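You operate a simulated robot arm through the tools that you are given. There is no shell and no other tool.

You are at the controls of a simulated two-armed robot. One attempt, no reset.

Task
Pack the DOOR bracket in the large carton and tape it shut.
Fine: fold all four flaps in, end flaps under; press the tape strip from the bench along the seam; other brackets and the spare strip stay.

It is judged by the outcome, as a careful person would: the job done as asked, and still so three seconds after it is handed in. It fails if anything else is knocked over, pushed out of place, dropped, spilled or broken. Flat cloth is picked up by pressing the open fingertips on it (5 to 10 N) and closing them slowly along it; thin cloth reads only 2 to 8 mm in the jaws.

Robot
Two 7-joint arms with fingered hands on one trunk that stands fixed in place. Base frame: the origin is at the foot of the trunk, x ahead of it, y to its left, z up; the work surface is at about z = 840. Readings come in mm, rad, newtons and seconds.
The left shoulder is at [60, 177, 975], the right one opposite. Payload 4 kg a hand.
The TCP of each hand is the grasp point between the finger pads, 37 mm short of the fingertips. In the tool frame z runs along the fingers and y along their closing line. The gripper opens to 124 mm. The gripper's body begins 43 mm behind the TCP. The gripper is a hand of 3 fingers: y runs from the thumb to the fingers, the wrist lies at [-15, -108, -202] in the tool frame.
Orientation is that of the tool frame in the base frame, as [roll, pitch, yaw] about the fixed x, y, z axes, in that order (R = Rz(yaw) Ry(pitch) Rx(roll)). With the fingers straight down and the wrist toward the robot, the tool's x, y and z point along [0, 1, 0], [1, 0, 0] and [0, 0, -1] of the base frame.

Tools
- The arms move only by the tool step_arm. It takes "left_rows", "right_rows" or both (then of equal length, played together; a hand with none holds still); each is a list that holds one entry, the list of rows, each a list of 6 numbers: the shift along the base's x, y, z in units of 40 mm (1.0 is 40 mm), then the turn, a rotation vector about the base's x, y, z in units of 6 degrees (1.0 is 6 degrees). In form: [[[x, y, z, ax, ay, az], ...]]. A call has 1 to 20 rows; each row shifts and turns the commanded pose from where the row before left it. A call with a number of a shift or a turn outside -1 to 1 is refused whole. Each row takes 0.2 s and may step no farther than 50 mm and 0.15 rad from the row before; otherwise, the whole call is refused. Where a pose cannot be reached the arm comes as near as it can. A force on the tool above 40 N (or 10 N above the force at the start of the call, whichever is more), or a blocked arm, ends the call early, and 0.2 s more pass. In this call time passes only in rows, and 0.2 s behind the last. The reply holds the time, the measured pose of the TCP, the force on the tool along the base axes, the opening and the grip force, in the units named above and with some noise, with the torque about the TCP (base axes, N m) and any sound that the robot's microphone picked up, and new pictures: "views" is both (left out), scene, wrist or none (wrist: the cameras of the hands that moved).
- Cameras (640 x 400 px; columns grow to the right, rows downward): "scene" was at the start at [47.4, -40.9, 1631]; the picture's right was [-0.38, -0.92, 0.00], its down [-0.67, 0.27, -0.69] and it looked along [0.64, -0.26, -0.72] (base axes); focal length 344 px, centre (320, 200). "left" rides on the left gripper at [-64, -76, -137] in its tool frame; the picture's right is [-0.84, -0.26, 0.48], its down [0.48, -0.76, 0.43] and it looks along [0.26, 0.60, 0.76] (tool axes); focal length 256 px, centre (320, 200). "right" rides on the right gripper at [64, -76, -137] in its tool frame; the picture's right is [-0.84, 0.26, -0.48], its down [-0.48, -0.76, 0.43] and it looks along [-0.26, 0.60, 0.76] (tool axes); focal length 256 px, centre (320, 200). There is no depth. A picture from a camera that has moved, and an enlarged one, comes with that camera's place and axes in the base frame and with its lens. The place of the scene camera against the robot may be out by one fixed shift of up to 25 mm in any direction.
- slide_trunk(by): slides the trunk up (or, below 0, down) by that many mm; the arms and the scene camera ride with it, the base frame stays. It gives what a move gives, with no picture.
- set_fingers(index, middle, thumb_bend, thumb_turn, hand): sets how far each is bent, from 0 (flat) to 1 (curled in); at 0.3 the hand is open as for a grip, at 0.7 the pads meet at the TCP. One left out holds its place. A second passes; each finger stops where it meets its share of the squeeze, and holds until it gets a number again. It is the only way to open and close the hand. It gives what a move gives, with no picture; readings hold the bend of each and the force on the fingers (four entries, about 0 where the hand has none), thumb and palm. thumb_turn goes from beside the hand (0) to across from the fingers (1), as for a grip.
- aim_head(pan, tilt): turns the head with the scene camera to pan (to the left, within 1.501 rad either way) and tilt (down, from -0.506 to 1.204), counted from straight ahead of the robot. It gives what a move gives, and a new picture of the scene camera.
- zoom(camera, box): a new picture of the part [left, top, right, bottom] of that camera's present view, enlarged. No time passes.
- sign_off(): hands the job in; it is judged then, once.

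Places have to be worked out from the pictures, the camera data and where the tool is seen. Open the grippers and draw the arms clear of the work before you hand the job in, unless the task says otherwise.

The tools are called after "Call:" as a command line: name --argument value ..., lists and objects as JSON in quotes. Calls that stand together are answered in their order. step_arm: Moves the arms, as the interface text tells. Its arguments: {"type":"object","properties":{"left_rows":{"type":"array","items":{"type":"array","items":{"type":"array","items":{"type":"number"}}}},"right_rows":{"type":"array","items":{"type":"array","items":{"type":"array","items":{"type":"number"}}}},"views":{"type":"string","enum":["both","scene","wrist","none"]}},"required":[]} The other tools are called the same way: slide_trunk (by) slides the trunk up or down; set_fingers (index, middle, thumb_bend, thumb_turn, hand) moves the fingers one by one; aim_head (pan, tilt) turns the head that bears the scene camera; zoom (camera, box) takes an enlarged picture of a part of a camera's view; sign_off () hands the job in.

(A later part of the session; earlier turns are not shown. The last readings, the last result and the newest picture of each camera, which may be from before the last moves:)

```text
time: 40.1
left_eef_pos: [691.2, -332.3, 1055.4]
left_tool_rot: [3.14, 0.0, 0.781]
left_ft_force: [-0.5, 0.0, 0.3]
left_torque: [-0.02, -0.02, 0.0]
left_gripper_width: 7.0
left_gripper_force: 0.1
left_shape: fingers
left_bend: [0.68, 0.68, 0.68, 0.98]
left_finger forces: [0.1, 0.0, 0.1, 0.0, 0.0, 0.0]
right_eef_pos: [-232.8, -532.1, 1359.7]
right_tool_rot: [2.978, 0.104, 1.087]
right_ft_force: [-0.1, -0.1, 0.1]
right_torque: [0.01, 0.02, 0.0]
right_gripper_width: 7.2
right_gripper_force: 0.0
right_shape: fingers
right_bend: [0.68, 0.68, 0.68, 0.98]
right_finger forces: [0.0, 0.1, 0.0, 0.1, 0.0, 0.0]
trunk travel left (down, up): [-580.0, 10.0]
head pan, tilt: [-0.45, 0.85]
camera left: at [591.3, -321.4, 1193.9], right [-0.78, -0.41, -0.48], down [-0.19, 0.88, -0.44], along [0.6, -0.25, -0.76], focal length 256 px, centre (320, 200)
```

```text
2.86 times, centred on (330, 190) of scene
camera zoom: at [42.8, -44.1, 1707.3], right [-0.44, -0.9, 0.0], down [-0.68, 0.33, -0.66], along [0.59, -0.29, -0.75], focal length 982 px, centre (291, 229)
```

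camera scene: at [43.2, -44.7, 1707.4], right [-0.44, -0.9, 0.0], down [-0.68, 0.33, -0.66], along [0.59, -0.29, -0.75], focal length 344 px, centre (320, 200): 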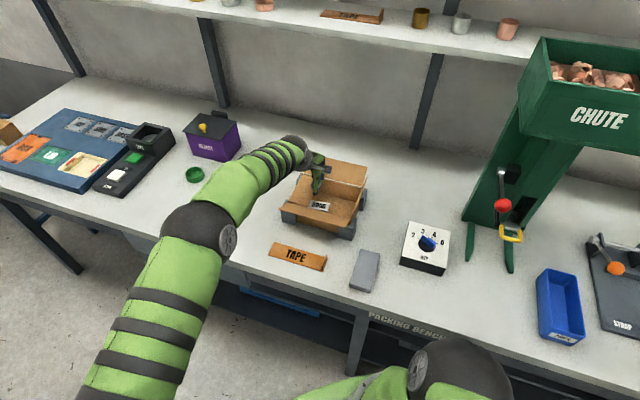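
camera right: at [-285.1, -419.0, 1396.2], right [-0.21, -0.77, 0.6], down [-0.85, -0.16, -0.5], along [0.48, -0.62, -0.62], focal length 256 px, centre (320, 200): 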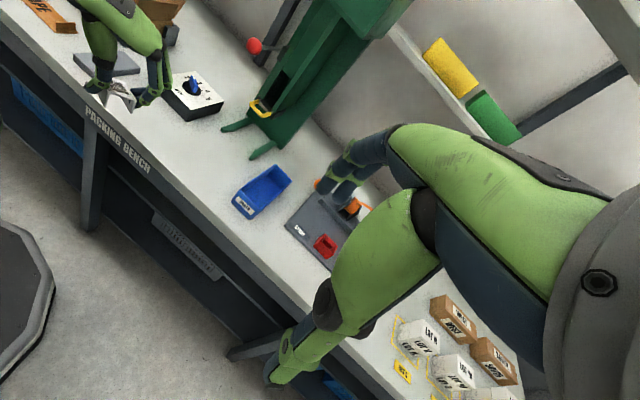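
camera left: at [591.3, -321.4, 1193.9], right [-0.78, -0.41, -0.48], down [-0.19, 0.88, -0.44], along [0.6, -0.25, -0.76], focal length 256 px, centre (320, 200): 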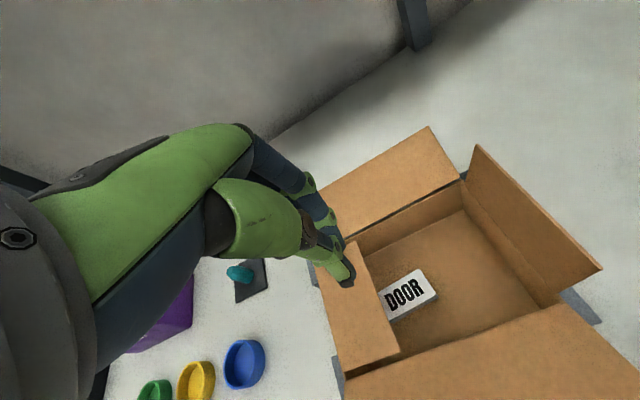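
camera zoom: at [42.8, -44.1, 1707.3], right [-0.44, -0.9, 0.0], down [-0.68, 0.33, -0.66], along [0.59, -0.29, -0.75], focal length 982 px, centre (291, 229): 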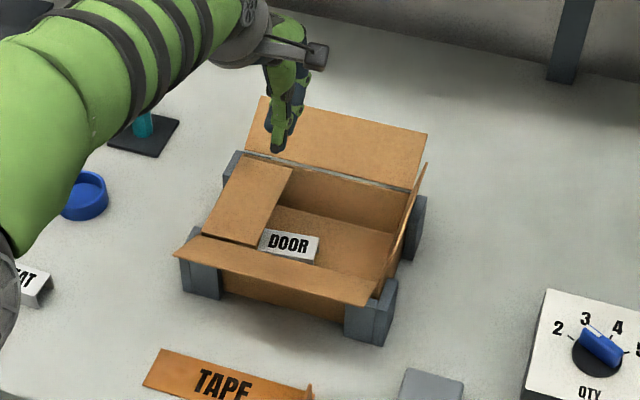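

The crease holds the flap in place. Now I bring the right hand back round in front of the bench, well clear of the CHUTE, straightening it as it comes.

Call:
step_arm --right_rows '[[[0.95, 0.2, 0, 0, 0, -0.36], [0.95, 0.2, 0, 0, 0, -0.36], [0.95, 0.2, 0, 0, 0, -0.36], [0.95, 0.2, 0, 0, 0, -0.36], [0.95, 0.2, 0, 0, 0, -0.36], [0.95, 0.2, 0, 0, 0, -0.36]]]' --views "both"

```text
time: 41.5
left_eef_pos: [692.3, -331.4, 1057.6]
left_tool_rot: [3.141, -0.001, 0.78]
left_ft_force: [0.1, 1.4, 0.0]
left_torque: [-0.01, -0.01, 0.01]
left_gripper_width: 6.7
left_gripper_force: 0.0
left_shape: fingers
left_bend: [0.68, 0.68, 0.68, 0.98]
left_finger forces: [0.0, 0.0, 0.1, 0.1, 0.0, 0.0]
right_eef_pos: [2.6, -490.4, 1349.6]
right_tool_rot: [3.047, 0.091, 0.872]
right_ft_force: [-0.2, -0.3, 0.7]
right_torque: [-0.05, -0.01, 0.01]
right_gripper_width: 6.8
right_gripper_force: 0.0
right_shape: fingers
right_bend: [0.68, 0.68, 0.68, 0.98]
right_finger forces: [0.0, 0.1, 0.0, 0.0, 0.0, 0.1]
trunk travel left (down, up): [-580.0, 10.0]
head pan, tilt: [-0.45, 0.85]
camera scene: at [43.9, -44.1, 1709.1], right [-0.44, -0.9, 0.0], down [-0.68, 0.33, -0.66], along [0.59, -0.29, -0.75], focal length 344 px, centre (320, 200)
camera right: at [-17.9, -376.3, 1472.5], right [-0.35, -0.74, 0.58], down [-0.89, 0.06, -0.46], along [0.31, -0.67, -0.67], focal length 256 px, centre (320, 200)
```

scene: 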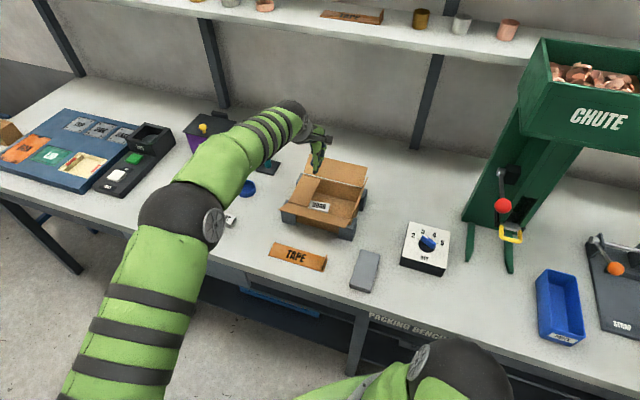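
right: 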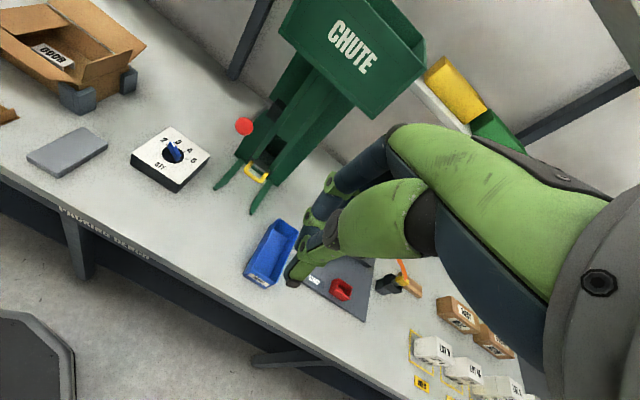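

The hopper's nearest corner works out to about (341,-600,1300). I keep the right hand well inside of it on the way to the front of the carton.

Call:
step_arm --right_rows '[[[0.9, 0.47, -0.1, 0.1, 0.02, -0.15], [0.9, 0.47, -0.1, 0.1, 0.02, -0.15], [0.9, 0.47, -0.1, 0.1, 0.02, -0.15], [0.9, 0.47, -0.1, 0.1, 0.02, -0.15], [0.9, 0.47, -0.2, 0.1, 0.02, -0.1], [0.9, 0.47, -0.2, 0.1, 0.02, -0.1], [0.9, 0.47, -0.3, 0.1, 0.02, 0], [0.9, 0.47, -0.3, 0.1, 0.02, 0]]]' --views "both"

```text
time: 43.3
left_eef_pos: [692.5, -330.3, 1053.4]
left_tool_rot: [-3.141, -0.001, 0.783]
left_ft_force: [0.4, -0.1, 0.6]
left_torque: [0.01, -0.02, 0.04]
left_gripper_width: 6.9
left_gripper_force: 0.0
left_shape: fingers
left_bend: [0.68, 0.68, 0.68, 0.98]
left_finger forces: [0.0, 0.0, 0.0, 0.0, 0.0, 0.0]
right_eef_pos: [287.4, -335.0, 1304.4]
right_tool_rot: [3.047, 0.057, 0.784]
right_ft_force: [-0.5, 0.7, -0.6]
right_torque: [0.0, -0.01, 0.04]
right_gripper_width: 7.3
right_gripper_force: 0.1
right_shape: fingers
right_bend: [0.68, 0.68, 0.68, 0.98]
right_finger forces: [0.0, 0.0, 0.0, 0.0, 0.0, 0.0]
trunk travel left (down, up): [-580.0, 10.0]
head pan, tilt: [-0.45, 0.85]
camera scene: at [45.0, -44.5, 1706.4], right [-0.44, -0.9, 0.0], down [-0.68, 0.33, -0.66], along [0.59, -0.29, -0.75], focal length 344 px, centre (320, 200)
camera right: at [272.5, -222.1, 1430.8], right [-0.42, -0.72, 0.55], down [-0.87, 0.15, -0.48], along [0.26, -0.68, -0.69], focal length 256 px, centre (320, 200)
```

scene: 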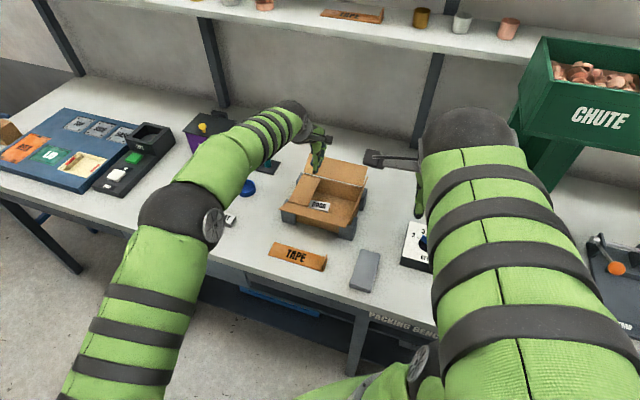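
right: 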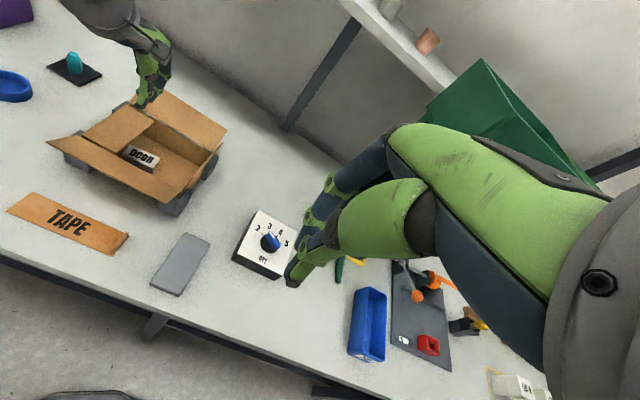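

The right hand is back under control in front of the bench. I move the left hand off to the left and bring the right hand to just outside the right end flap, high.

Call:
step_arm --left_rows '[[[0.08, 0.95, 0.22, 0, 0, 0], [0.08, 0.95, 0.22, 0, 0, 0], [0.08, 0.95, 0.22, 0, 0, 0], [0.08, 0.95, 0.22, 0, 0, 0], [0.08, 0.95, 0.22, 0, 0, 0], [0, 0, 0, 0, 0, 0], [0, 0, 0, 0, 0, 0], [0, 0, 0, 0, 0, 0], [0, 0, 0, 0, 0, 0]]]' --right_rows '[[[0.78, -0.3, -0.5, 0.12, 0.03, 0], [0.78, -0.3, -0.5, 0.12, 0.03, 0], [0.78, -0.3, -0.6, 0.12, 0.03, 0], [0.78, -0.3, -0.6, 0.12, 0.03, 0], [0.78, -0.33, -0.7, 0.12, 0.03, 0], [0.8, -0.33, -0.7, 0.12, 0.03, 0], [0.8, -0.33, -0.7, 0.12, 0.03, 0], [0.8, -0.33, -0.7, 0.12, 0.03, 0], [0.8, -0.33, -0.7, 0.06, 0.01, 0]]]' --views "both"

```text
time: 45.3
left_eef_pos: [707.3, -142.4, 1095.8]
left_tool_rot: [3.142, 0.0, 0.78]
left_ft_force: [0.0, 1.0, -0.3]
left_torque: [0.02, 0.01, 0.0]
left_gripper_width: 7.1
left_gripper_force: 0.0
left_shape: fingers
left_bend: [0.68, 0.68, 0.68, 0.98]
left_finger forces: [0.0, 0.1, 0.0, 0.0, 0.1, 0.0]
right_eef_pos: [526.9, -432.9, 1106.9]
right_tool_rot: [-3.141, 0.012, 0.778]
right_ft_force: [0.1, -0.1, 0.7]
right_torque: [-0.01, 0.04, 0.02]
right_gripper_width: 7.3
right_gripper_force: 0.1
right_shape: fingers
right_bend: [0.68, 0.68, 0.68, 0.98]
right_finger forces: [0.0, 0.0, 0.1, 0.0, 0.1, 0.1]
right hand out of reach, approached as far as the arm can: row 8, 9
trunk travel left (down, up): [-580.0, 10.0]
head pan, tilt: [-0.45, 0.85]
camera scene: at [43.0, -44.3, 1707.4], right [-0.44, -0.9, 0.0], down [-0.68, 0.33, -0.66], along [0.59, -0.29, -0.75], focal length 344 px, centre (320, 200)
camera right: at [518.5, -332.8, 1244.6], right [-0.41, -0.77, 0.49], down [-0.88, 0.2, -0.43], along [0.23, -0.61, -0.76], focal length 256 px, centre (320, 200)
camera left: at [609.1, -132.4, 1234.1], right [-0.78, -0.41, -0.48], down [-0.19, 0.88, -0.44], along [0.6, -0.25, -0.76], focal length 256 px, centre (320, 200)
```

scene: 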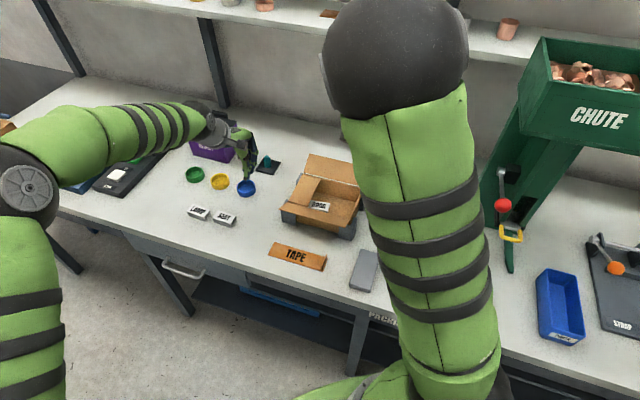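
right: 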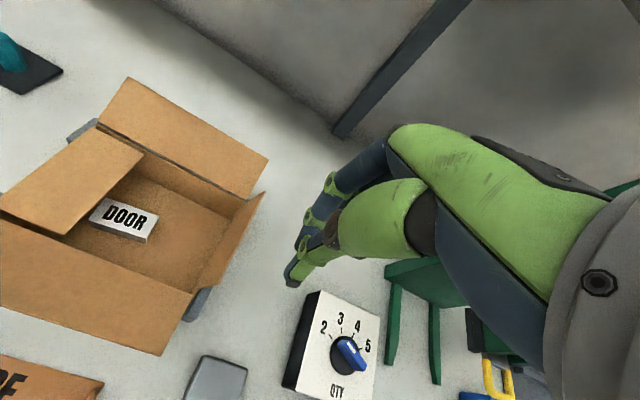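
left: 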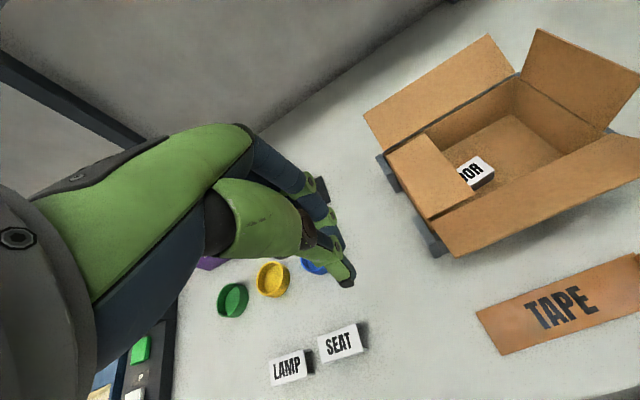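

The right hand can't fold in lower with this yaw, so I turn it back toward its natural heading (wrist toward the robot) while staying above the flaps.

Call:
step_arm --right_rows '[[[0, 0, 0.1, 0, 0, 0.95], [0, 0, 0.1, 0, 0, 0.95], [0, 0, 0, 0, 0, 0.95], [0, 0, 0, 0, 0, 0.95], [0.1, -0.1, 0, 0, 0, 0.95], [0.2, -0.2, 0, 0, 0, 0.95], [0.2, -0.2, 0, 0, 0, 0.95], [0.2, -0.2, 0, 0, 0, 0.9]]]' --views "both"

```text
time: 47.1
left_eef_pos: [709.2, -142.5, 1095.3]
left_tool_rot: [3.141, 0.0, 0.781]
left_ft_force: [0.1, 0.6, 0.7]
left_torque: [0.01, 0.02, 0.0]
left_gripper_width: 6.7
left_gripper_force: 0.0
left_shape: fingers
left_bend: [0.68, 0.68, 0.68, 0.98]
left_finger forces: [0.0, 0.0, 0.0, 0.0, 0.1, 0.0]
right_eef_pos: [578.4, -419.6, 1192.5]
right_tool_rot: [-3.12, 0.006, 1.413]
right_ft_force: [-0.2, -0.2, -0.3]
right_torque: [0.0, -0.01, -0.03]
right_gripper_width: 6.8
right_gripper_force: 0.2
right_shape: fingers
right_bend: [0.68, 0.68, 0.68, 0.98]
right_finger forces: [0.0, 0.1, 0.1, 0.0, 0.0, 0.1]
right hand out of reach, approached as far as the arm can: row 2, 3, 5, 6, 7, 8
trunk travel left (down, up): [-580.0, 10.0]
head pan, tilt: [-0.45, 0.85]
camera scene: at [43.4, -44.5, 1707.3], right [-0.44, -0.9, 0.0], down [-0.68, 0.33, -0.66], along [0.59, -0.29, -0.75], focal length 344 px, centre (320, 200)
camera right: at [515.2, -343.9, 1332.1], right [0.13, -0.87, 0.48], down [-0.84, -0.36, -0.41], along [0.53, -0.35, -0.77], focal length 256 px, centre (320, 200)
```

scene: 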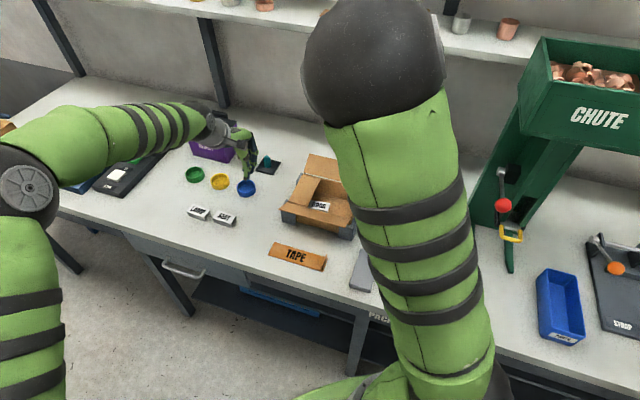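
right: 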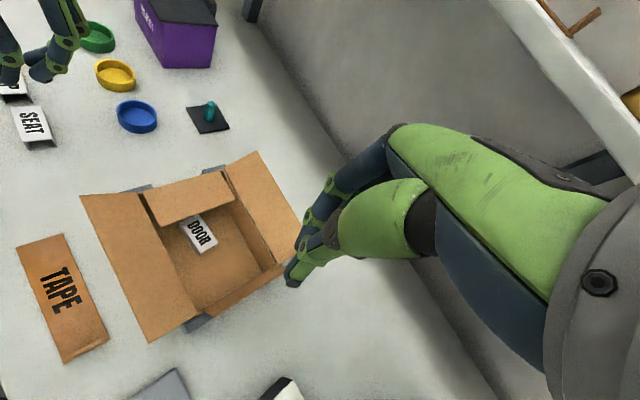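

The right arm folded into an awkward elbow-up posture and is limited. I move it back toward its starting pose (527,-490), which was comfortable, to let the elbow unfold.

Call:
step_arm --right_rows '[[[-0.25, -0.35, 0.2, 0, 0, 0.4], [-0.25, -0.35, 0.2, 0, 0, 0.4], [-0.25, -0.35, 0.2, 0, 0, 0.4], [-0.25, -0.35, 0.2, 0, 0, 0.3], [-0.25, -0.35, 0.2, 0, 0, 0]]]' --views "both"

```text
time: 48.3
left_eef_pos: [707.9, -143.1, 1096.0]
left_tool_rot: [-3.14, 0.0, 0.78]
left_ft_force: [-0.2, -0.2, 0.2]
left_torque: [0.02, 0.0, -0.01]
left_gripper_width: 6.9
left_gripper_force: 0.0
left_shape: fingers
left_bend: [0.68, 0.68, 0.68, 0.98]
left_finger forces: [0.0, 0.0, 0.0, 0.1, 0.1, 0.0]
right_eef_pos: [527.1, -492.6, 1234.6]
right_tool_rot: [-3.118, 0.005, 1.616]
right_ft_force: [-0.4, 0.5, 0.1]
right_torque: [0.02, -0.02, -0.01]
right_gripper_width: 6.8
right_gripper_force: 0.1
right_shape: fingers
right_bend: [0.68, 0.68, 0.68, 0.98]
right_finger forces: [0.0, 0.0, 0.1, 0.1, 0.1, 0.1]
trunk travel left (down, up): [-580.0, 10.0]
head pan, tilt: [-0.45, 0.85]
camera scene: at [43.0, -44.9, 1707.4], right [-0.44, -0.9, 0.0], down [-0.68, 0.33, -0.66], along [0.59, -0.29, -0.75], focal length 344 px, centre (320, 200)
camera right: at [450.6, -430.0, 1374.6], right [0.31, -0.82, 0.48], down [-0.75, -0.52, -0.41], along [0.59, -0.23, -0.77], focal length 256 px, centre (320, 200)
```

scene: 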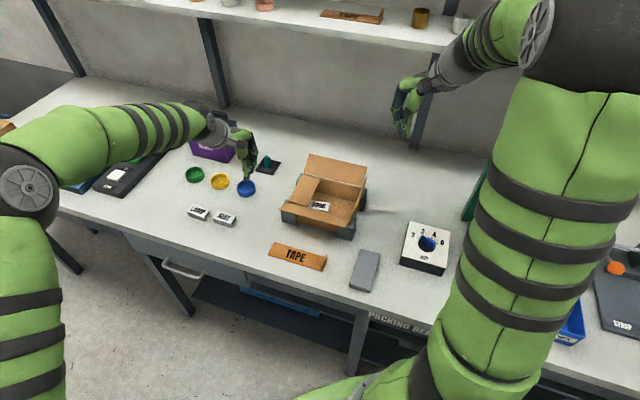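
right: 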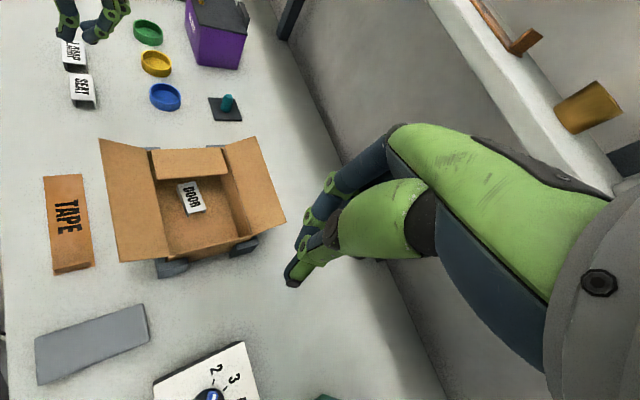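

The elbow has swung out to a natural posture again. I come down toward the outside of the right end flap in steps.

Call:
step_arm --right_rows '[[[0.15, 0.12, -0.85, 0, 0, 0], [0.15, 0.12, -0.85, 0, 0, 0], [0.15, 0.12, -0.85, 0, 0, 0], [0.15, 0.12, -0.85, 0, 0, 0]]]' --views "both"

```text
time: 49.5
left_eef_pos: [710.2, -138.7, 1095.9]
left_tool_rot: [3.14, 0.001, 0.781]
left_ft_force: [0.2, 0.3, -1.2]
left_torque: [-0.06, 0.0, 0.02]
left_gripper_width: 6.8
left_gripper_force: 0.0
left_shape: fingers
left_bend: [0.68, 0.68, 0.68, 0.98]
left_finger forces: [0.0, 0.0, 0.0, 0.0, 0.1, 0.0]
right_eef_pos: [514.7, -508.5, 1164.4]
right_tool_rot: [-3.095, -0.001, 1.549]
right_ft_force: [0.3, 1.3, 0.2]
right_torque: [-0.03, -0.01, -0.02]
right_gripper_width: 6.9
right_gripper_force: 0.1
right_shape: fingers
right_bend: [0.68, 0.68, 0.68, 0.98]
right_finger forces: [0.0, 0.0, 0.1, 0.0, 0.0, 0.0]
right hand out of reach, approached as far as the arm can: row 1, 2, 3
trunk travel left (down, up): [-580.0, 10.0]
head pan, tilt: [-0.45, 0.85]
stopped in row 4 (right hand): the arm was blocked; the commanded pose is now the measured one
camera scene: at [44.9, -40.1, 1707.3], right [-0.43, -0.9, 0.0], down [-0.68, 0.32, -0.66], along [0.59, -0.29, -0.75], focal length 344 px, centre (320, 200)
camera right: at [445.3, -443.8, 1305.1], right [0.26, -0.84, 0.47], down [-0.79, -0.46, -0.4], along [0.56, -0.27, -0.79], focal length 256 px, centre (320, 200)
```

scene: 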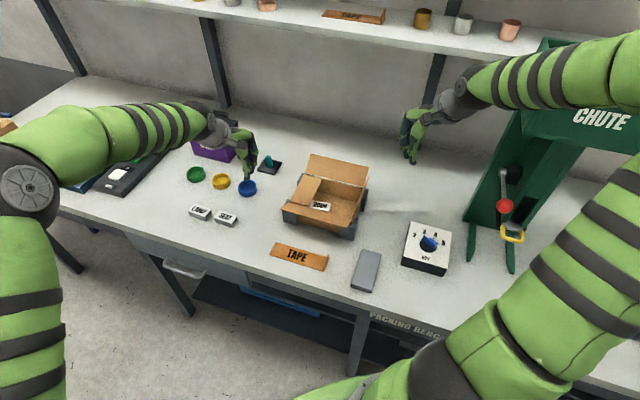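
right: 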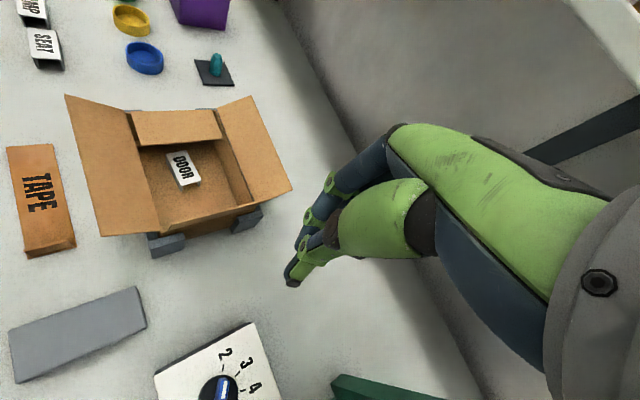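

The right forearm has swung out against the CHUTE hopper, the same cause as before. I back out at once, up and to the left.

Call:
step_arm --right_rows '[[[0.1, 0.4, 0.6, 0, 0, 0]]]' --views "scene"

```text
time: 49.9
left_eef_pos: [708.3, -140.7, 1095.1]
left_tool_rot: [3.14, 0.002, 0.78]
left_ft_force: [-0.4, 1.0, 0.2]
left_torque: [-0.05, 0.01, 0.0]
left_gripper_width: 7.0
left_gripper_force: 0.0
left_shape: fingers
left_bend: [0.68, 0.68, 0.68, 0.98]
left_finger forces: [0.0, 0.0, 0.0, 0.0, 0.0, 0.1]
right_eef_pos: [519.3, -492.5, 1190.1]
right_tool_rot: [-3.097, 0.002, 1.548]
right_ft_force: [-0.1, 0.8, 0.1]
right_torque: [-0.03, 0.01, 0.05]
right_gripper_width: 6.8
right_gripper_force: 0.1
right_shape: fingers
right_bend: [0.68, 0.68, 0.68, 0.98]
right_finger forces: [0.0, 0.0, 0.0, 0.1, 0.1, 0.0]
trunk travel left (down, up): [-580.0, 10.0]
head pan, tilt: [-0.45, 0.85]
camera scene: at [44.1, -40.9, 1707.4], right [-0.43, -0.9, 0.0], down [-0.68, 0.33, -0.66], along [0.59, -0.29, -0.75], focal length 344 px, centre (320, 200)
```

scene: 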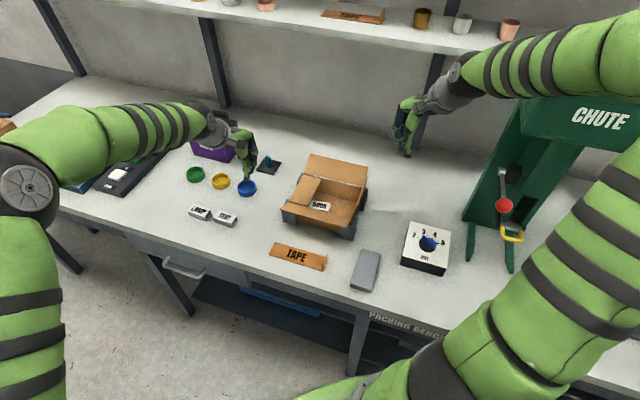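

Backed off; the trunk is nearly re-centred. I keep raising the right hand away from the hopper, then I'll park it beside the robot and do the folding with the left arm.

Call:
step_arm --right_rows '[[[0, 0.5, 0.7, 0, 0, 0], [-0.1, 0.5, 0.7, 0, 0, 0], [-0.2, 0.5, 0.5, 0, 0, 0]]]' --views "scene"

```text
time: 50.7
left_eef_pos: [707.4, -141.9, 1095.6]
left_tool_rot: [3.141, -0.001, 0.778]
left_ft_force: [-0.1, 0.4, 0.0]
left_torque: [-0.01, -0.01, 0.02]
left_gripper_width: 6.8
left_gripper_force: 0.0
left_shape: fingers
left_bend: [0.68, 0.68, 0.68, 0.98]
left_finger forces: [0.0, 0.0, 0.0, 0.0, 0.1, 0.1]
right_eef_pos: [504.4, -435.0, 1266.4]
right_tool_rot: [-3.096, -0.003, 1.547]
right_ft_force: [0.2, 0.8, 0.0]
right_torque: [0.0, -0.02, -0.01]
right_gripper_width: 6.5
right_gripper_force: 0.1
right_shape: fingers
right_bend: [0.68, 0.68, 0.68, 0.98]
right_finger forces: [0.0, 0.0, 0.1, 0.0, 0.1, 0.1]
trunk travel left (down, up): [-580.0, 10.0]
head pan, tilt: [-0.45, 0.85]
camera scene: at [42.9, -42.9, 1707.4], right [-0.44, -0.9, 0.0], down [-0.68, 0.33, -0.66], along [0.59, -0.29, -0.75], focal length 344 px, centre (320, 200)
```

scene: 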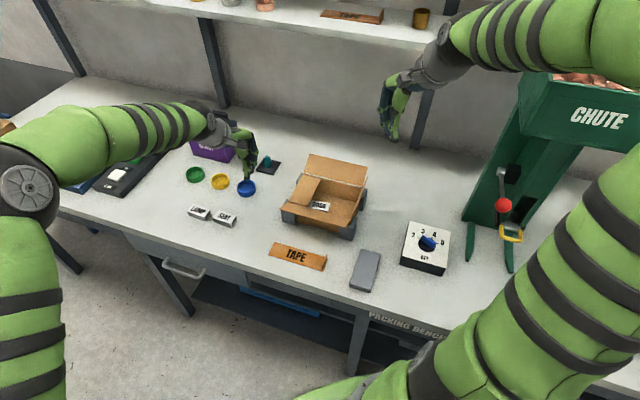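

Call:
step_arm --right_rows '[[[-0.85, 0.3, 0.3, 0, 0, 0], [-0.85, 0.3, 0.3, 0, 0, 0], [-0.85, 0.2, 0.2, 0, 0, 0], [-0.85, 0.2, 0.2, 0, 0, 0], [-0.85, 0.1, 0, 0, 0, 0]]]' --views "scene"

```text
time: 51.9
left_eef_pos: [707.7, -142.5, 1096.9]
left_tool_rot: [3.14, -0.001, 0.779]
left_ft_force: [0.4, -0.1, 0.0]
left_torque: [-0.04, 0.0, 0.01]
left_gripper_width: 6.9
left_gripper_force: 0.1
left_shape: fingers
left_bend: [0.68, 0.68, 0.68, 0.98]
left_finger forces: [0.1, 0.0, 0.1, 0.1, 0.2, 0.1]
right_eef_pos: [333.8, -391.2, 1306.2]
right_tool_rot: [-3.095, -0.004, 1.546]
right_ft_force: [0.1, 0.8, 0.2]
right_torque: [-0.01, -0.05, 0.02]
right_gripper_width: 6.9
right_gripper_force: 0.0
right_shape: fingers
right_bend: [0.68, 0.68, 0.68, 0.98]
right_finger forces: [0.1, 0.0, 0.0, 0.0, 0.1, 0.0]
trunk travel left (down, up): [-580.0, 10.0]
head pan, tilt: [-0.45, 0.85]
camera scene: at [42.2, -44.1, 1707.4], right [-0.44, -0.9, 0.0], down [-0.68, 0.33, -0.66], along [0.59, -0.29, -0.75], focal length 344 px, centre (320, 200)
```

scene: 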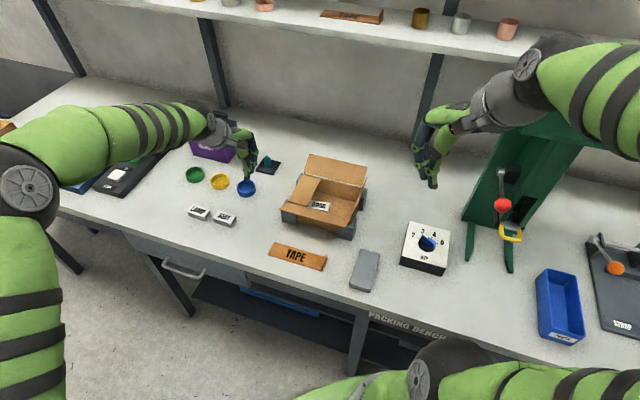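

Call:
step_arm --right_rows '[[[-0.9, -0.2, 0.1, 0, 0, 0], [-0.9, -0.2, 0.1, 0, 0, 0], [-0.9, -0.3, 0.1, 0, 0, 0], [-0.9, -0.3, 0.1, 0, 0, 0], [-0.9, -0.3, 0.1, 0, 0, 0]]]' --views "scene"

```text
time: 53.1
left_eef_pos: [708.4, -142.2, 1096.7]
left_tool_rot: [3.14, 0.0, 0.778]
left_ft_force: [0.5, -0.2, -0.7]
left_torque: [0.05, -0.02, 0.01]
left_gripper_width: 7.1
left_gripper_force: 0.1
left_shape: fingers
left_bend: [0.68, 0.68, 0.68, 0.98]
left_finger forces: [0.0, 0.0, 0.1, 0.0, 0.0, 0.0]
right_eef_pos: [154.2, -447.1, 1326.5]
right_tool_rot: [-3.096, -0.001, 1.545]
right_ft_force: [-0.8, 0.3, 0.1]
right_torque: [-0.01, 0.0, 0.02]
right_gripper_width: 6.6
right_gripper_force: 0.1
right_shape: fingers
right_bend: [0.68, 0.68, 0.68, 0.98]
right_finger forces: [0.0, 0.1, 0.0, 0.0, 0.0, 0.0]
trunk travel left (down, up): [-580.0, 10.0]
head pan, tilt: [-0.45, 0.85]
camera scene: at [42.2, -44.4, 1707.4], right [-0.44, -0.9, 0.0], down [-0.68, 0.33, -0.66], along [0.59, -0.29, -0.75], focal length 344 px, centre (320, 200)
```

scene: 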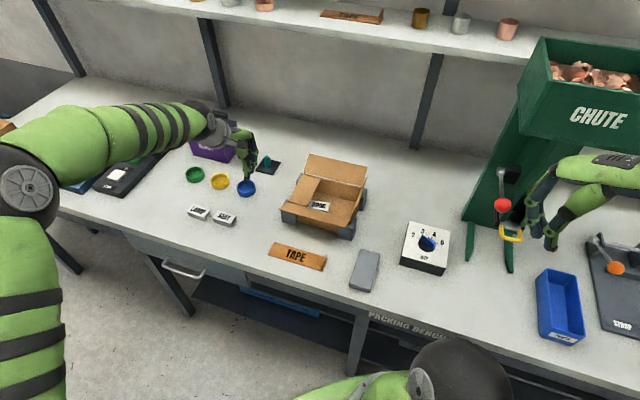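

The right arm is parked clear at (154,-447,1327). Now I move the left hand across above the carton to just outside the right end flap.

Call:
step_arm --left_rows '[[[-0.42, -0.91, -0.05, 0, 0, 0], [-0.42, -0.91, -0.05, 0, 0, 0], [-0.42, -0.91, -0.05, 0, 0, 0], [-0.42, -0.91, -0.05, 0, 0, 0], [-0.42, -0.91, -0.05, 0, 0, 0], [-0.42, -0.91, -0.05, 0, 0, 0], [-0.42, -0.91, -0.1, 0, 0, 0], [-0.42, -0.91, -0.1, 0, 0, 0], [-0.42, -0.91, -0.1, 0, 0, 0]]]' --views "both"

```text
time: 55.1
left_eef_pos: [556.5, -471.4, 1070.8]
left_tool_rot: [3.14, 0.0, 0.78]
left_ft_force: [0.0, 1.0, 0.4]
left_torque: [0.02, -0.01, -0.03]
left_gripper_width: 6.9
left_gripper_force: 0.1
left_shape: fingers
left_bend: [0.68, 0.68, 0.68, 0.98]
left_finger forces: [0.0, 0.0, 0.0, 0.1, 0.0, 0.0]
right_eef_pos: [155.2, -447.5, 1326.6]
right_tool_rot: [-3.096, -0.004, 1.545]
right_ft_force: [-0.6, -0.1, 0.4]
right_torque: [-0.02, -0.03, 0.01]
right_gripper_width: 6.5
right_gripper_force: 0.1
right_shape: fingers
right_bend: [0.68, 0.68, 0.68, 0.98]
right_finger forces: [0.0, 0.0, 0.0, 0.1, 0.0, 0.0]
trunk travel left (down, up): [-580.0, 10.0]
head pan, tilt: [-0.45, 0.85]
camera scene: at [43.2, -45.3, 1707.4], right [-0.44, -0.9, 0.0], down [-0.68, 0.33, -0.66], along [0.59, -0.29, -0.75], focal length 344 px, centre (320, 200)
camera left: at [457.5, -462.7, 1209.3], right [-0.78, -0.41, -0.48], down [-0.19, 0.88, -0.44], along [0.6, -0.25, -0.76], focal length 256 px, centre (320, 200)
```

scene: 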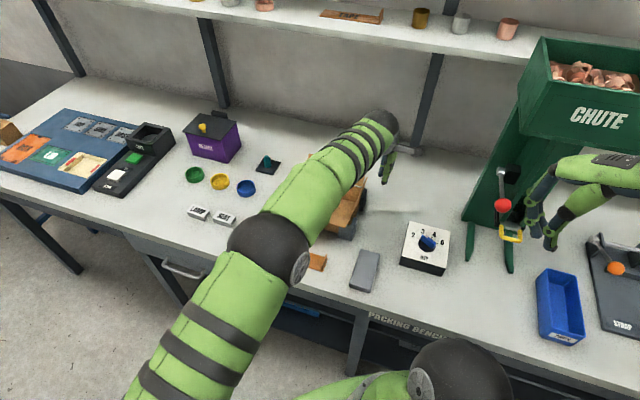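
left: 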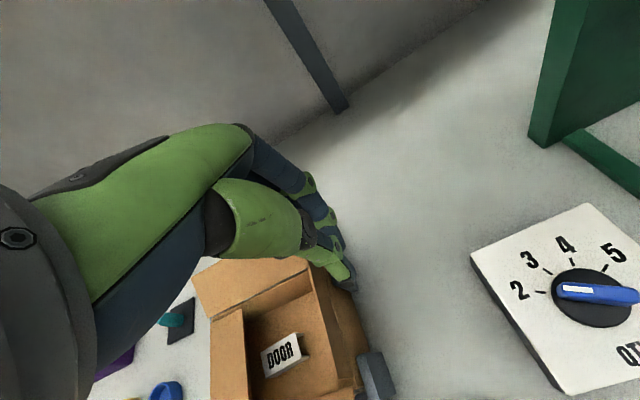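

The fingers are outside the right flap with room to the QTY box. I lower the tips and sweep left to bring that flap up and over.

Call:
step_arm --left_rows '[[[0, 0, -0.9, 0, 0, 0], [0, 0, -0.9, 0, 0, 0], [0, 0, -0.6, 0, 0, 0], [0.38, 0.38, 0, 0, 0, 0], [0.38, 0.38, 0, 0, 0, 0], [0.38, 0.38, 0, 0, 0, 0]]]' --views "both"

```text
time: 56.5
left_eef_pos: [602.4, -425.0, 977.6]
left_tool_rot: [3.139, 0.0, 0.778]
left_ft_force: [0.0, -0.3, 0.0]
left_torque: [-0.03, 0.0, -0.01]
left_gripper_width: 7.1
left_gripper_force: 0.1
left_shape: fingers
left_bend: [0.68, 0.68, 0.68, 0.98]
left_finger forces: [0.0, 0.1, 0.0, 0.0, 0.1, 0.0]
right_eef_pos: [155.2, -445.5, 1326.3]
right_tool_rot: [-3.096, -0.002, 1.546]
right_ft_force: [-0.3, 0.0, 0.7]
right_torque: [-0.05, 0.0, 0.02]
right_gripper_width: 6.7
right_gripper_force: 0.0
right_shape: fingers
right_bend: [0.68, 0.68, 0.68, 0.98]
right_finger forces: [0.0, 0.0, 0.0, 0.1, 0.0, 0.0]
trunk travel left (down, up): [-580.0, 10.0]
head pan, tilt: [-0.45, 0.85]
camera scene: at [43.8, -43.9, 1707.4], right [-0.44, -0.9, 0.0], down [-0.68, 0.33, -0.66], along [0.59, -0.29, -0.75], focal length 344 px, centre (320, 200)
camera left: at [503.2, -414.8, 1115.0], right [-0.78, -0.41, -0.48], down [-0.19, 0.88, -0.44], along [0.6, -0.25, -0.76], focal length 256 px, centre (320, 200)
```

scene: 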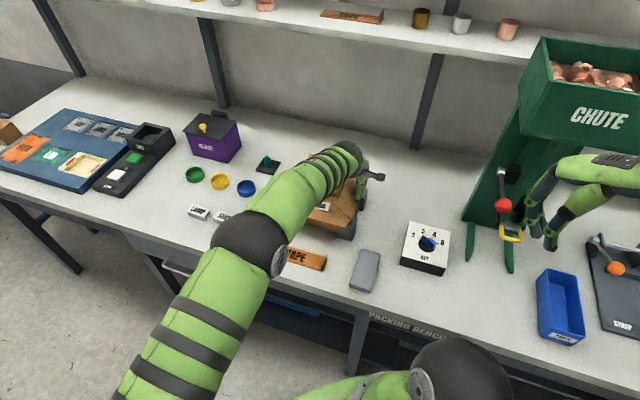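
left: 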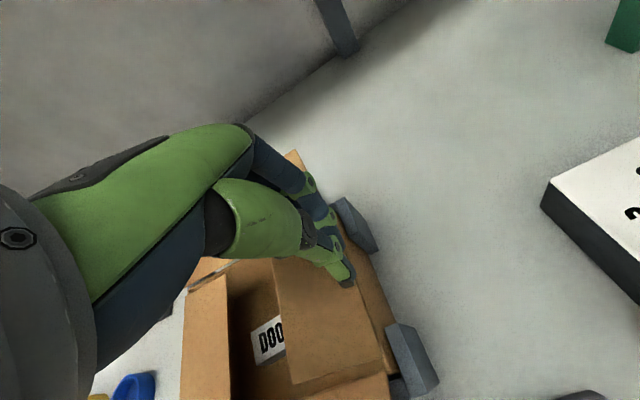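

The right flap is following inward. I carry it down flat over the end.

Call:
step_arm --left_rows '[[[0.3, 0.3, -0.05, 0, 0, 0], [0.3, 0.3, -0.1, 0, 0, 0], [0.25, 0.25, -0.2, 0, 0, 0], [0.1, 0.1, -0.1, 0, 0, 0]]]' --views "wrist"

```text
time: 57.5
left_eef_pos: [640.5, -389.1, 957.8]
left_tool_rot: [3.141, 0.0, 0.78]
left_ft_force: [0.4, -1.5, 0.4]
left_torque: [0.02, 0.02, 0.03]
left_gripper_width: 6.6
left_gripper_force: 0.6
left_shape: fingers
left_bend: [0.68, 0.68, 0.68, 0.97]
left_finger forces: [0.0, 0.1, 0.1, 0.1, 1.0, 0.0]
right_eef_pos: [155.2, -447.6, 1325.9]
right_tool_rot: [-3.097, -0.002, 1.547]
right_ft_force: [0.1, 0.2, 0.3]
right_torque: [-0.01, -0.02, 0.0]
right_gripper_width: 6.6
right_gripper_force: 0.1
right_shape: fingers
right_bend: [0.68, 0.68, 0.68, 0.98]
right_finger forces: [0.1, 0.0, 0.0, 0.0, 0.0, 0.0]
trunk travel left (down, up): [-580.0, 10.0]
head pan, tilt: [-0.45, 0.85]
camera left: at [541.3, -378.8, 1096.6], right [-0.78, -0.41, -0.48], down [-0.19, 0.88, -0.44], along [0.6, -0.25, -0.76], focal length 256 px, centre (320, 200)
```

left: 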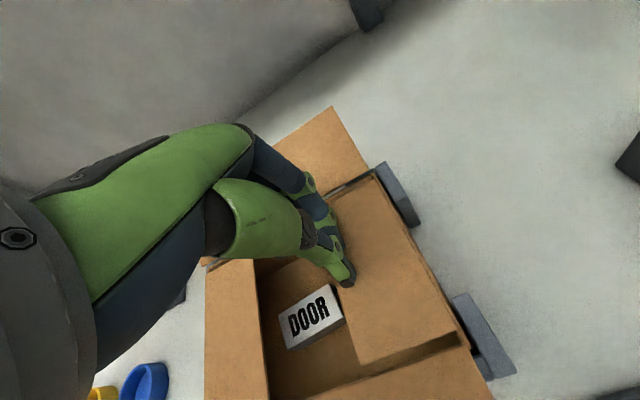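

The right flap lies flat now. I lift the hand and check that both end flaps stay in.

Call:
step_arm --left_rows '[[[0, 0, 0.5, 0, 0, 0], [0, 0, 0.9, 0, 0, 0], [0, 0, 0.9, 0, 0, 0], [-0.3, 0.3, 0.6, 0, 0, 0]]]' --views "both"

```text
time: 58.5
left_eef_pos: [629.6, -371.7, 1071.7]
left_tool_rot: [-3.141, -0.001, 0.778]
left_ft_force: [-0.7, 0.7, 0.1]
left_torque: [0.0, -0.06, 0.0]
left_gripper_width: 6.7
left_gripper_force: 0.1
left_shape: fingers
left_bend: [0.68, 0.68, 0.68, 0.97]
left_finger forces: [0.0, 0.1, 0.1, 0.1, 0.0, 0.0]
right_eef_pos: [154.6, -446.7, 1326.9]
right_tool_rot: [-3.096, -0.003, 1.546]
right_ft_force: [0.1, -0.1, 0.4]
right_torque: [0.01, -0.03, 0.0]
right_gripper_width: 6.7
right_gripper_force: 0.1
right_shape: fingers
right_bend: [0.68, 0.68, 0.68, 0.98]
right_finger forces: [0.0, 0.1, 0.0, 0.0, 0.0, 0.1]
trunk travel left (down, up): [-580.0, 10.0]
head pan, tilt: [-0.45, 0.85]
camera scene: at [42.6, -43.6, 1707.3], right [-0.44, -0.9, 0.0], down [-0.68, 0.33, -0.66], along [0.59, -0.29, -0.75], focal length 344 px, centre (320, 200)
camera left: at [529.8, -362.0, 1209.8], right [-0.78, -0.41, -0.48], down [-0.19, 0.88, -0.44], along [0.6, -0.25, -0.76], focal length 256 px, centre (320, 200)
```

scene: 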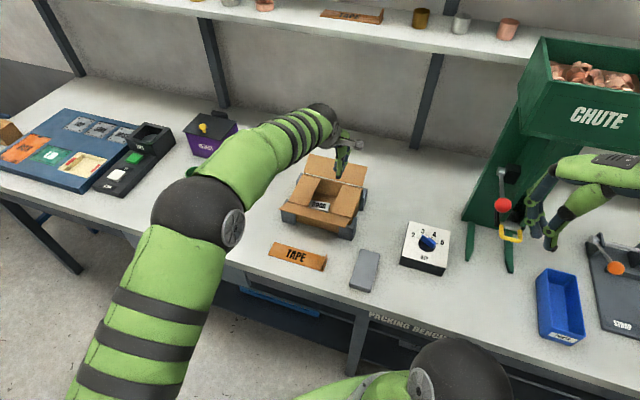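
left: 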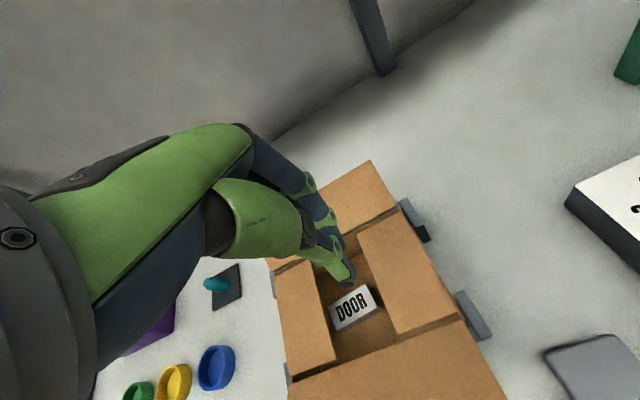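

Both end flaps stay folded in, with DOOR beneath. Next is the front flap: I move the left hand to the front, outside its edge, and lower the tips below that edge.

Call:
step_arm --left_rows '[[[-0.5, 0.92, 0, 0, 0, 0], [-0.5, 0.92, 0, 0, 0, 0], [-0.5, 0.92, 0, 0, 0, 0], [-0.5, 0.92, 0, 0, 0, 0], [0, 0, -0.9, 0, 0, 0], [0, 0, -0.9, 0, 0, 0], [0, 0, -0.9, 0, 0, 0]]]' --views "both"

```text
time: 60.1
left_eef_pos: [550.9, -226.8, 964.2]
left_tool_rot: [3.141, 0.0, 0.779]
left_ft_force: [0.2, 0.6, 0.1]
left_torque: [0.01, 0.0, -0.01]
left_gripper_width: 6.8
left_gripper_force: 0.2
left_shape: fingers
left_bend: [0.68, 0.68, 0.68, 0.97]
left_finger forces: [0.1, 0.0, 0.0, 0.1, 0.1, 0.0]
right_eef_pos: [155.3, -446.5, 1327.1]
right_tool_rot: [-3.098, -0.003, 1.545]
right_ft_force: [0.0, 0.4, 0.2]
right_torque: [0.0, 0.0, 0.0]
right_gripper_width: 6.8
right_gripper_force: 0.1
right_shape: fingers
right_bend: [0.68, 0.68, 0.68, 0.98]
right_finger forces: [0.0, 0.1, 0.1, 0.0, 0.0, 0.0]
trunk travel left (down, up): [-580.0, 10.0]
head pan, tilt: [-0.45, 0.85]
camera scene: at [44.0, -44.7, 1707.4], right [-0.44, -0.9, 0.0], down [-0.68, 0.33, -0.66], along [0.59, -0.29, -0.75], focal length 344 px, centre (320, 200)
camera left: at [451.4, -216.8, 1103.3], right [-0.78, -0.41, -0.48], down [-0.19, 0.88, -0.44], along [0.6, -0.25, -0.76], focal length 256 px, centre (320, 200)
```

scene: 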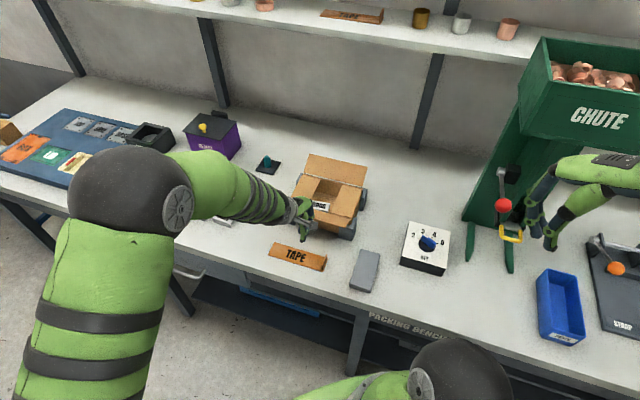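
left: 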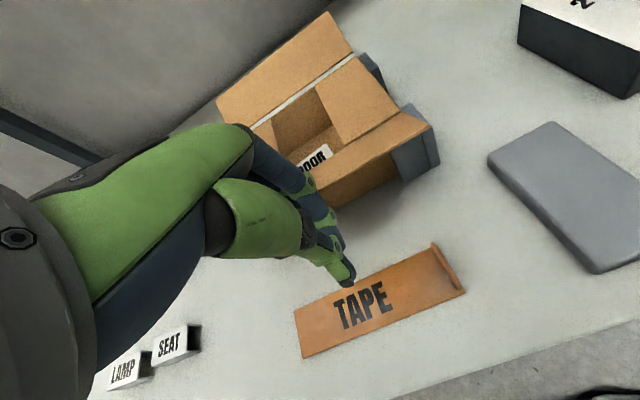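

No contact yet; the flap edge lies just ahead of the fingers. I sweep toward the carton to raise the front flap to upright.

Call:
step_arm --left_rows '[[[0.375, -0.375, 0, 0, 0, 0], [0.375, -0.375, 0, 0, 0, 0], [0.375, -0.375, 0.1, 0, 0, 0], [0.3, -0.3, 0.2, 0, 0, 0]]]' --views "both"

```text
time: 60.6
left_eef_pos: [566.7, -244.1, 967.4]
left_tool_rot: [-3.137, 0.0, 0.776]
left_ft_force: [-24.5, 24.9, 23.1]
left_torque: [-0.16, -0.14, -0.09]
left_gripper_width: 0.0
left_gripper_force: 20.8
left_shape: fingers
left_bend: [0.7, 0.71, 0.67, 0.97]
left_finger forces: [25.0, 16.8, 0.0, 0.0, 0.1, 0.0]
right_eef_pos: [152.2, -444.7, 1327.5]
right_tool_rot: [-3.098, 0.002, 1.548]
right_ft_force: [-0.2, -0.5, -0.7]
right_torque: [0.0, 0.01, 0.03]
right_gripper_width: 6.7
right_gripper_force: 0.0
right_shape: fingers
right_bend: [0.68, 0.68, 0.68, 0.98]
right_finger forces: [0.1, 0.0, 0.0, 0.0, 0.0, 0.0]
trunk travel left (down, up): [-580.0, 10.0]
head pan, tilt: [-0.45, 0.85]
stopped in row 2 (left hand): the force on the tool passed its limit at 50 N (the readings are from after the stop); the commanded pose is now the measured one
camera scene: at [39.0, -40.7, 1707.9], right [-0.43, -0.9, 0.0], down [-0.67, 0.33, -0.66], along [0.6, -0.29, -0.75], focal length 344 px, centre (320, 200)
camera left: at [467.6, -235.3, 1106.5], right [-0.78, -0.4, -0.48], down [-0.19, 0.88, -0.43], along [0.6, -0.24, -0.76], focal length 256 px, centre (320, 200)
```

scene: 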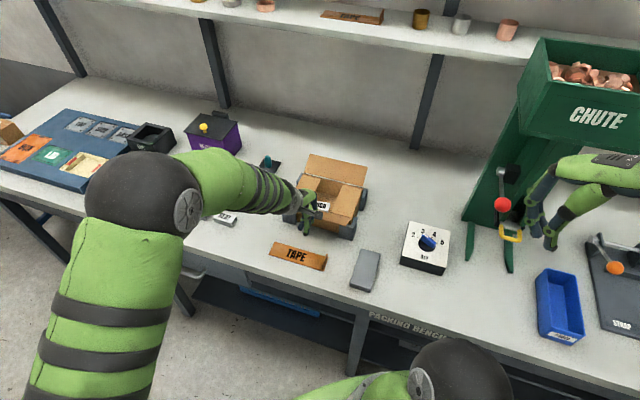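
left: 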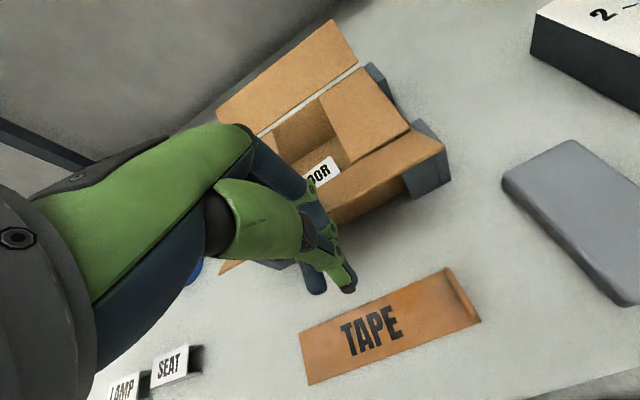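

The finger backs hit the flap edge-on and pressed it down rather than up (about 42 N). I back off a little first and look closely at how the flap is lying.

Call:
step_arm --left_rows '[[[-0.3, 0.3, 0, 0, 0, 0], [-0.3, 0.3, 0, 0, 0, 0]]]' --views "wrist"

Call:
zoom --camera "left" --box '[200, 0, 480, 300]'

Call:
zoom --camera "scene" --box '[260, 130, 400, 270]'

Call:
zoom --camera "right" --box '[0, 0, 320, 200]'

```text
time: 61.2
left_eef_pos: [547.1, -228.0, 967.2]
left_tool_rot: [-3.137, 0.0, 0.777]
left_ft_force: [0.2, -0.1, -0.6]
left_torque: [0.04, 0.02, -0.02]
left_gripper_width: 7.1
left_gripper_force: 0.1
left_shape: fingers
left_bend: [0.68, 0.68, 0.68, 0.97]
left_finger forces: [0.1, 0.1, 0.0, 0.0, 0.0, 0.0]
right_eef_pos: [155.7, -447.8, 1326.6]
right_tool_rot: [-3.095, -0.002, 1.545]
right_ft_force: [0.1, -0.2, -0.3]
right_torque: [-0.03, 0.02, 0.02]
right_gripper_width: 7.0
right_gripper_force: 0.1
right_shape: fingers
right_bend: [0.68, 0.68, 0.68, 0.98]
right_finger forces: [0.0, 0.0, 0.0, 0.1, 0.0, 0.0]
trunk travel left (down, up): [-580.0, 10.0]
head pan, tilt: [-0.45, 0.85]
camera left: at [448.2, -217.5, 1104.3], right [-0.78, -0.4, -0.48], down [-0.19, 0.88, -0.43], along [0.6, -0.25, -0.76], focal length 256 px, centre (320, 200)
```

left: 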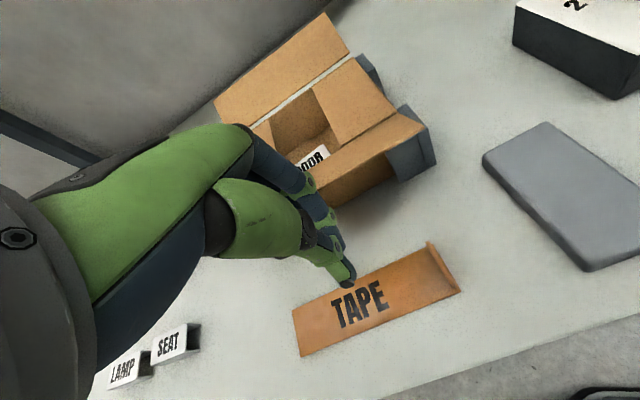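

```text
1.33 times, centred on (340, 150) of left
camera zoom: at [448.2, -217.5, 1104.3], right [-0.78, -0.4, -0.48], down [-0.19, 0.88, -0.43], along [0.6, -0.25, -0.76], focal length 341 px, centre (293, 267)
```

zoom: 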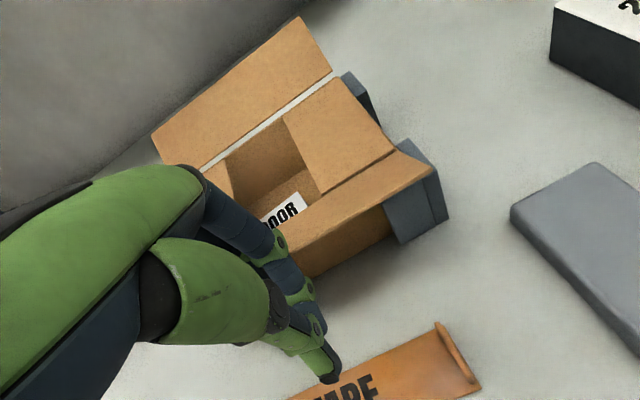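

```text
2.86 times, centred on (330, 200) of scene
camera zoom: at [43.6, -45.0, 1707.1], right [-0.44, -0.9, 0.0], down [-0.68, 0.33, -0.66], along [0.59, -0.29, -0.75], focal length 982 px, centre (291, 200)
```

zoom: 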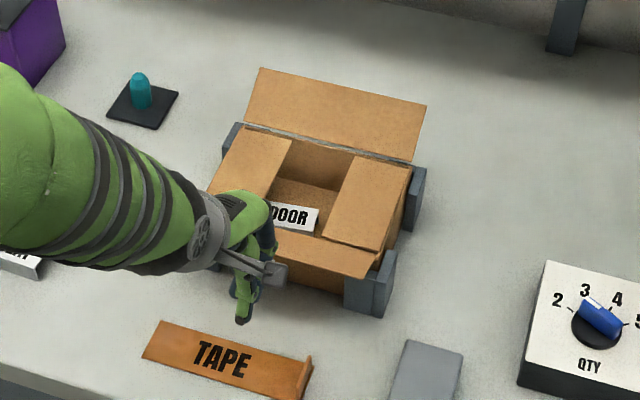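

```text
2.00 times, centred on (160, 100) of right
camera zoom: at [85.9, -382.2, 1466.8], right [0.26, -0.85, 0.47], down [-0.79, -0.46, -0.4], along [0.56, -0.27, -0.79], focal length 512 px, centre (640, 400)
```

zoom: 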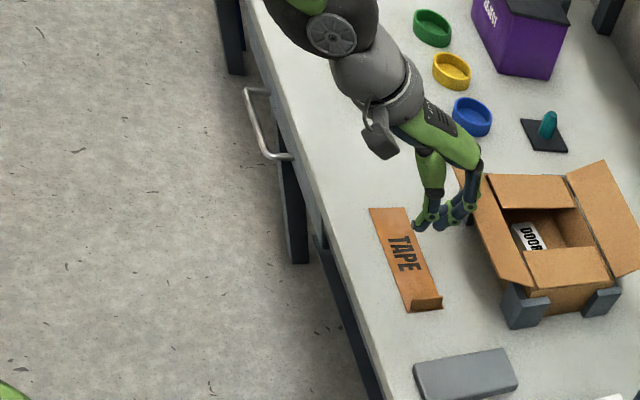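

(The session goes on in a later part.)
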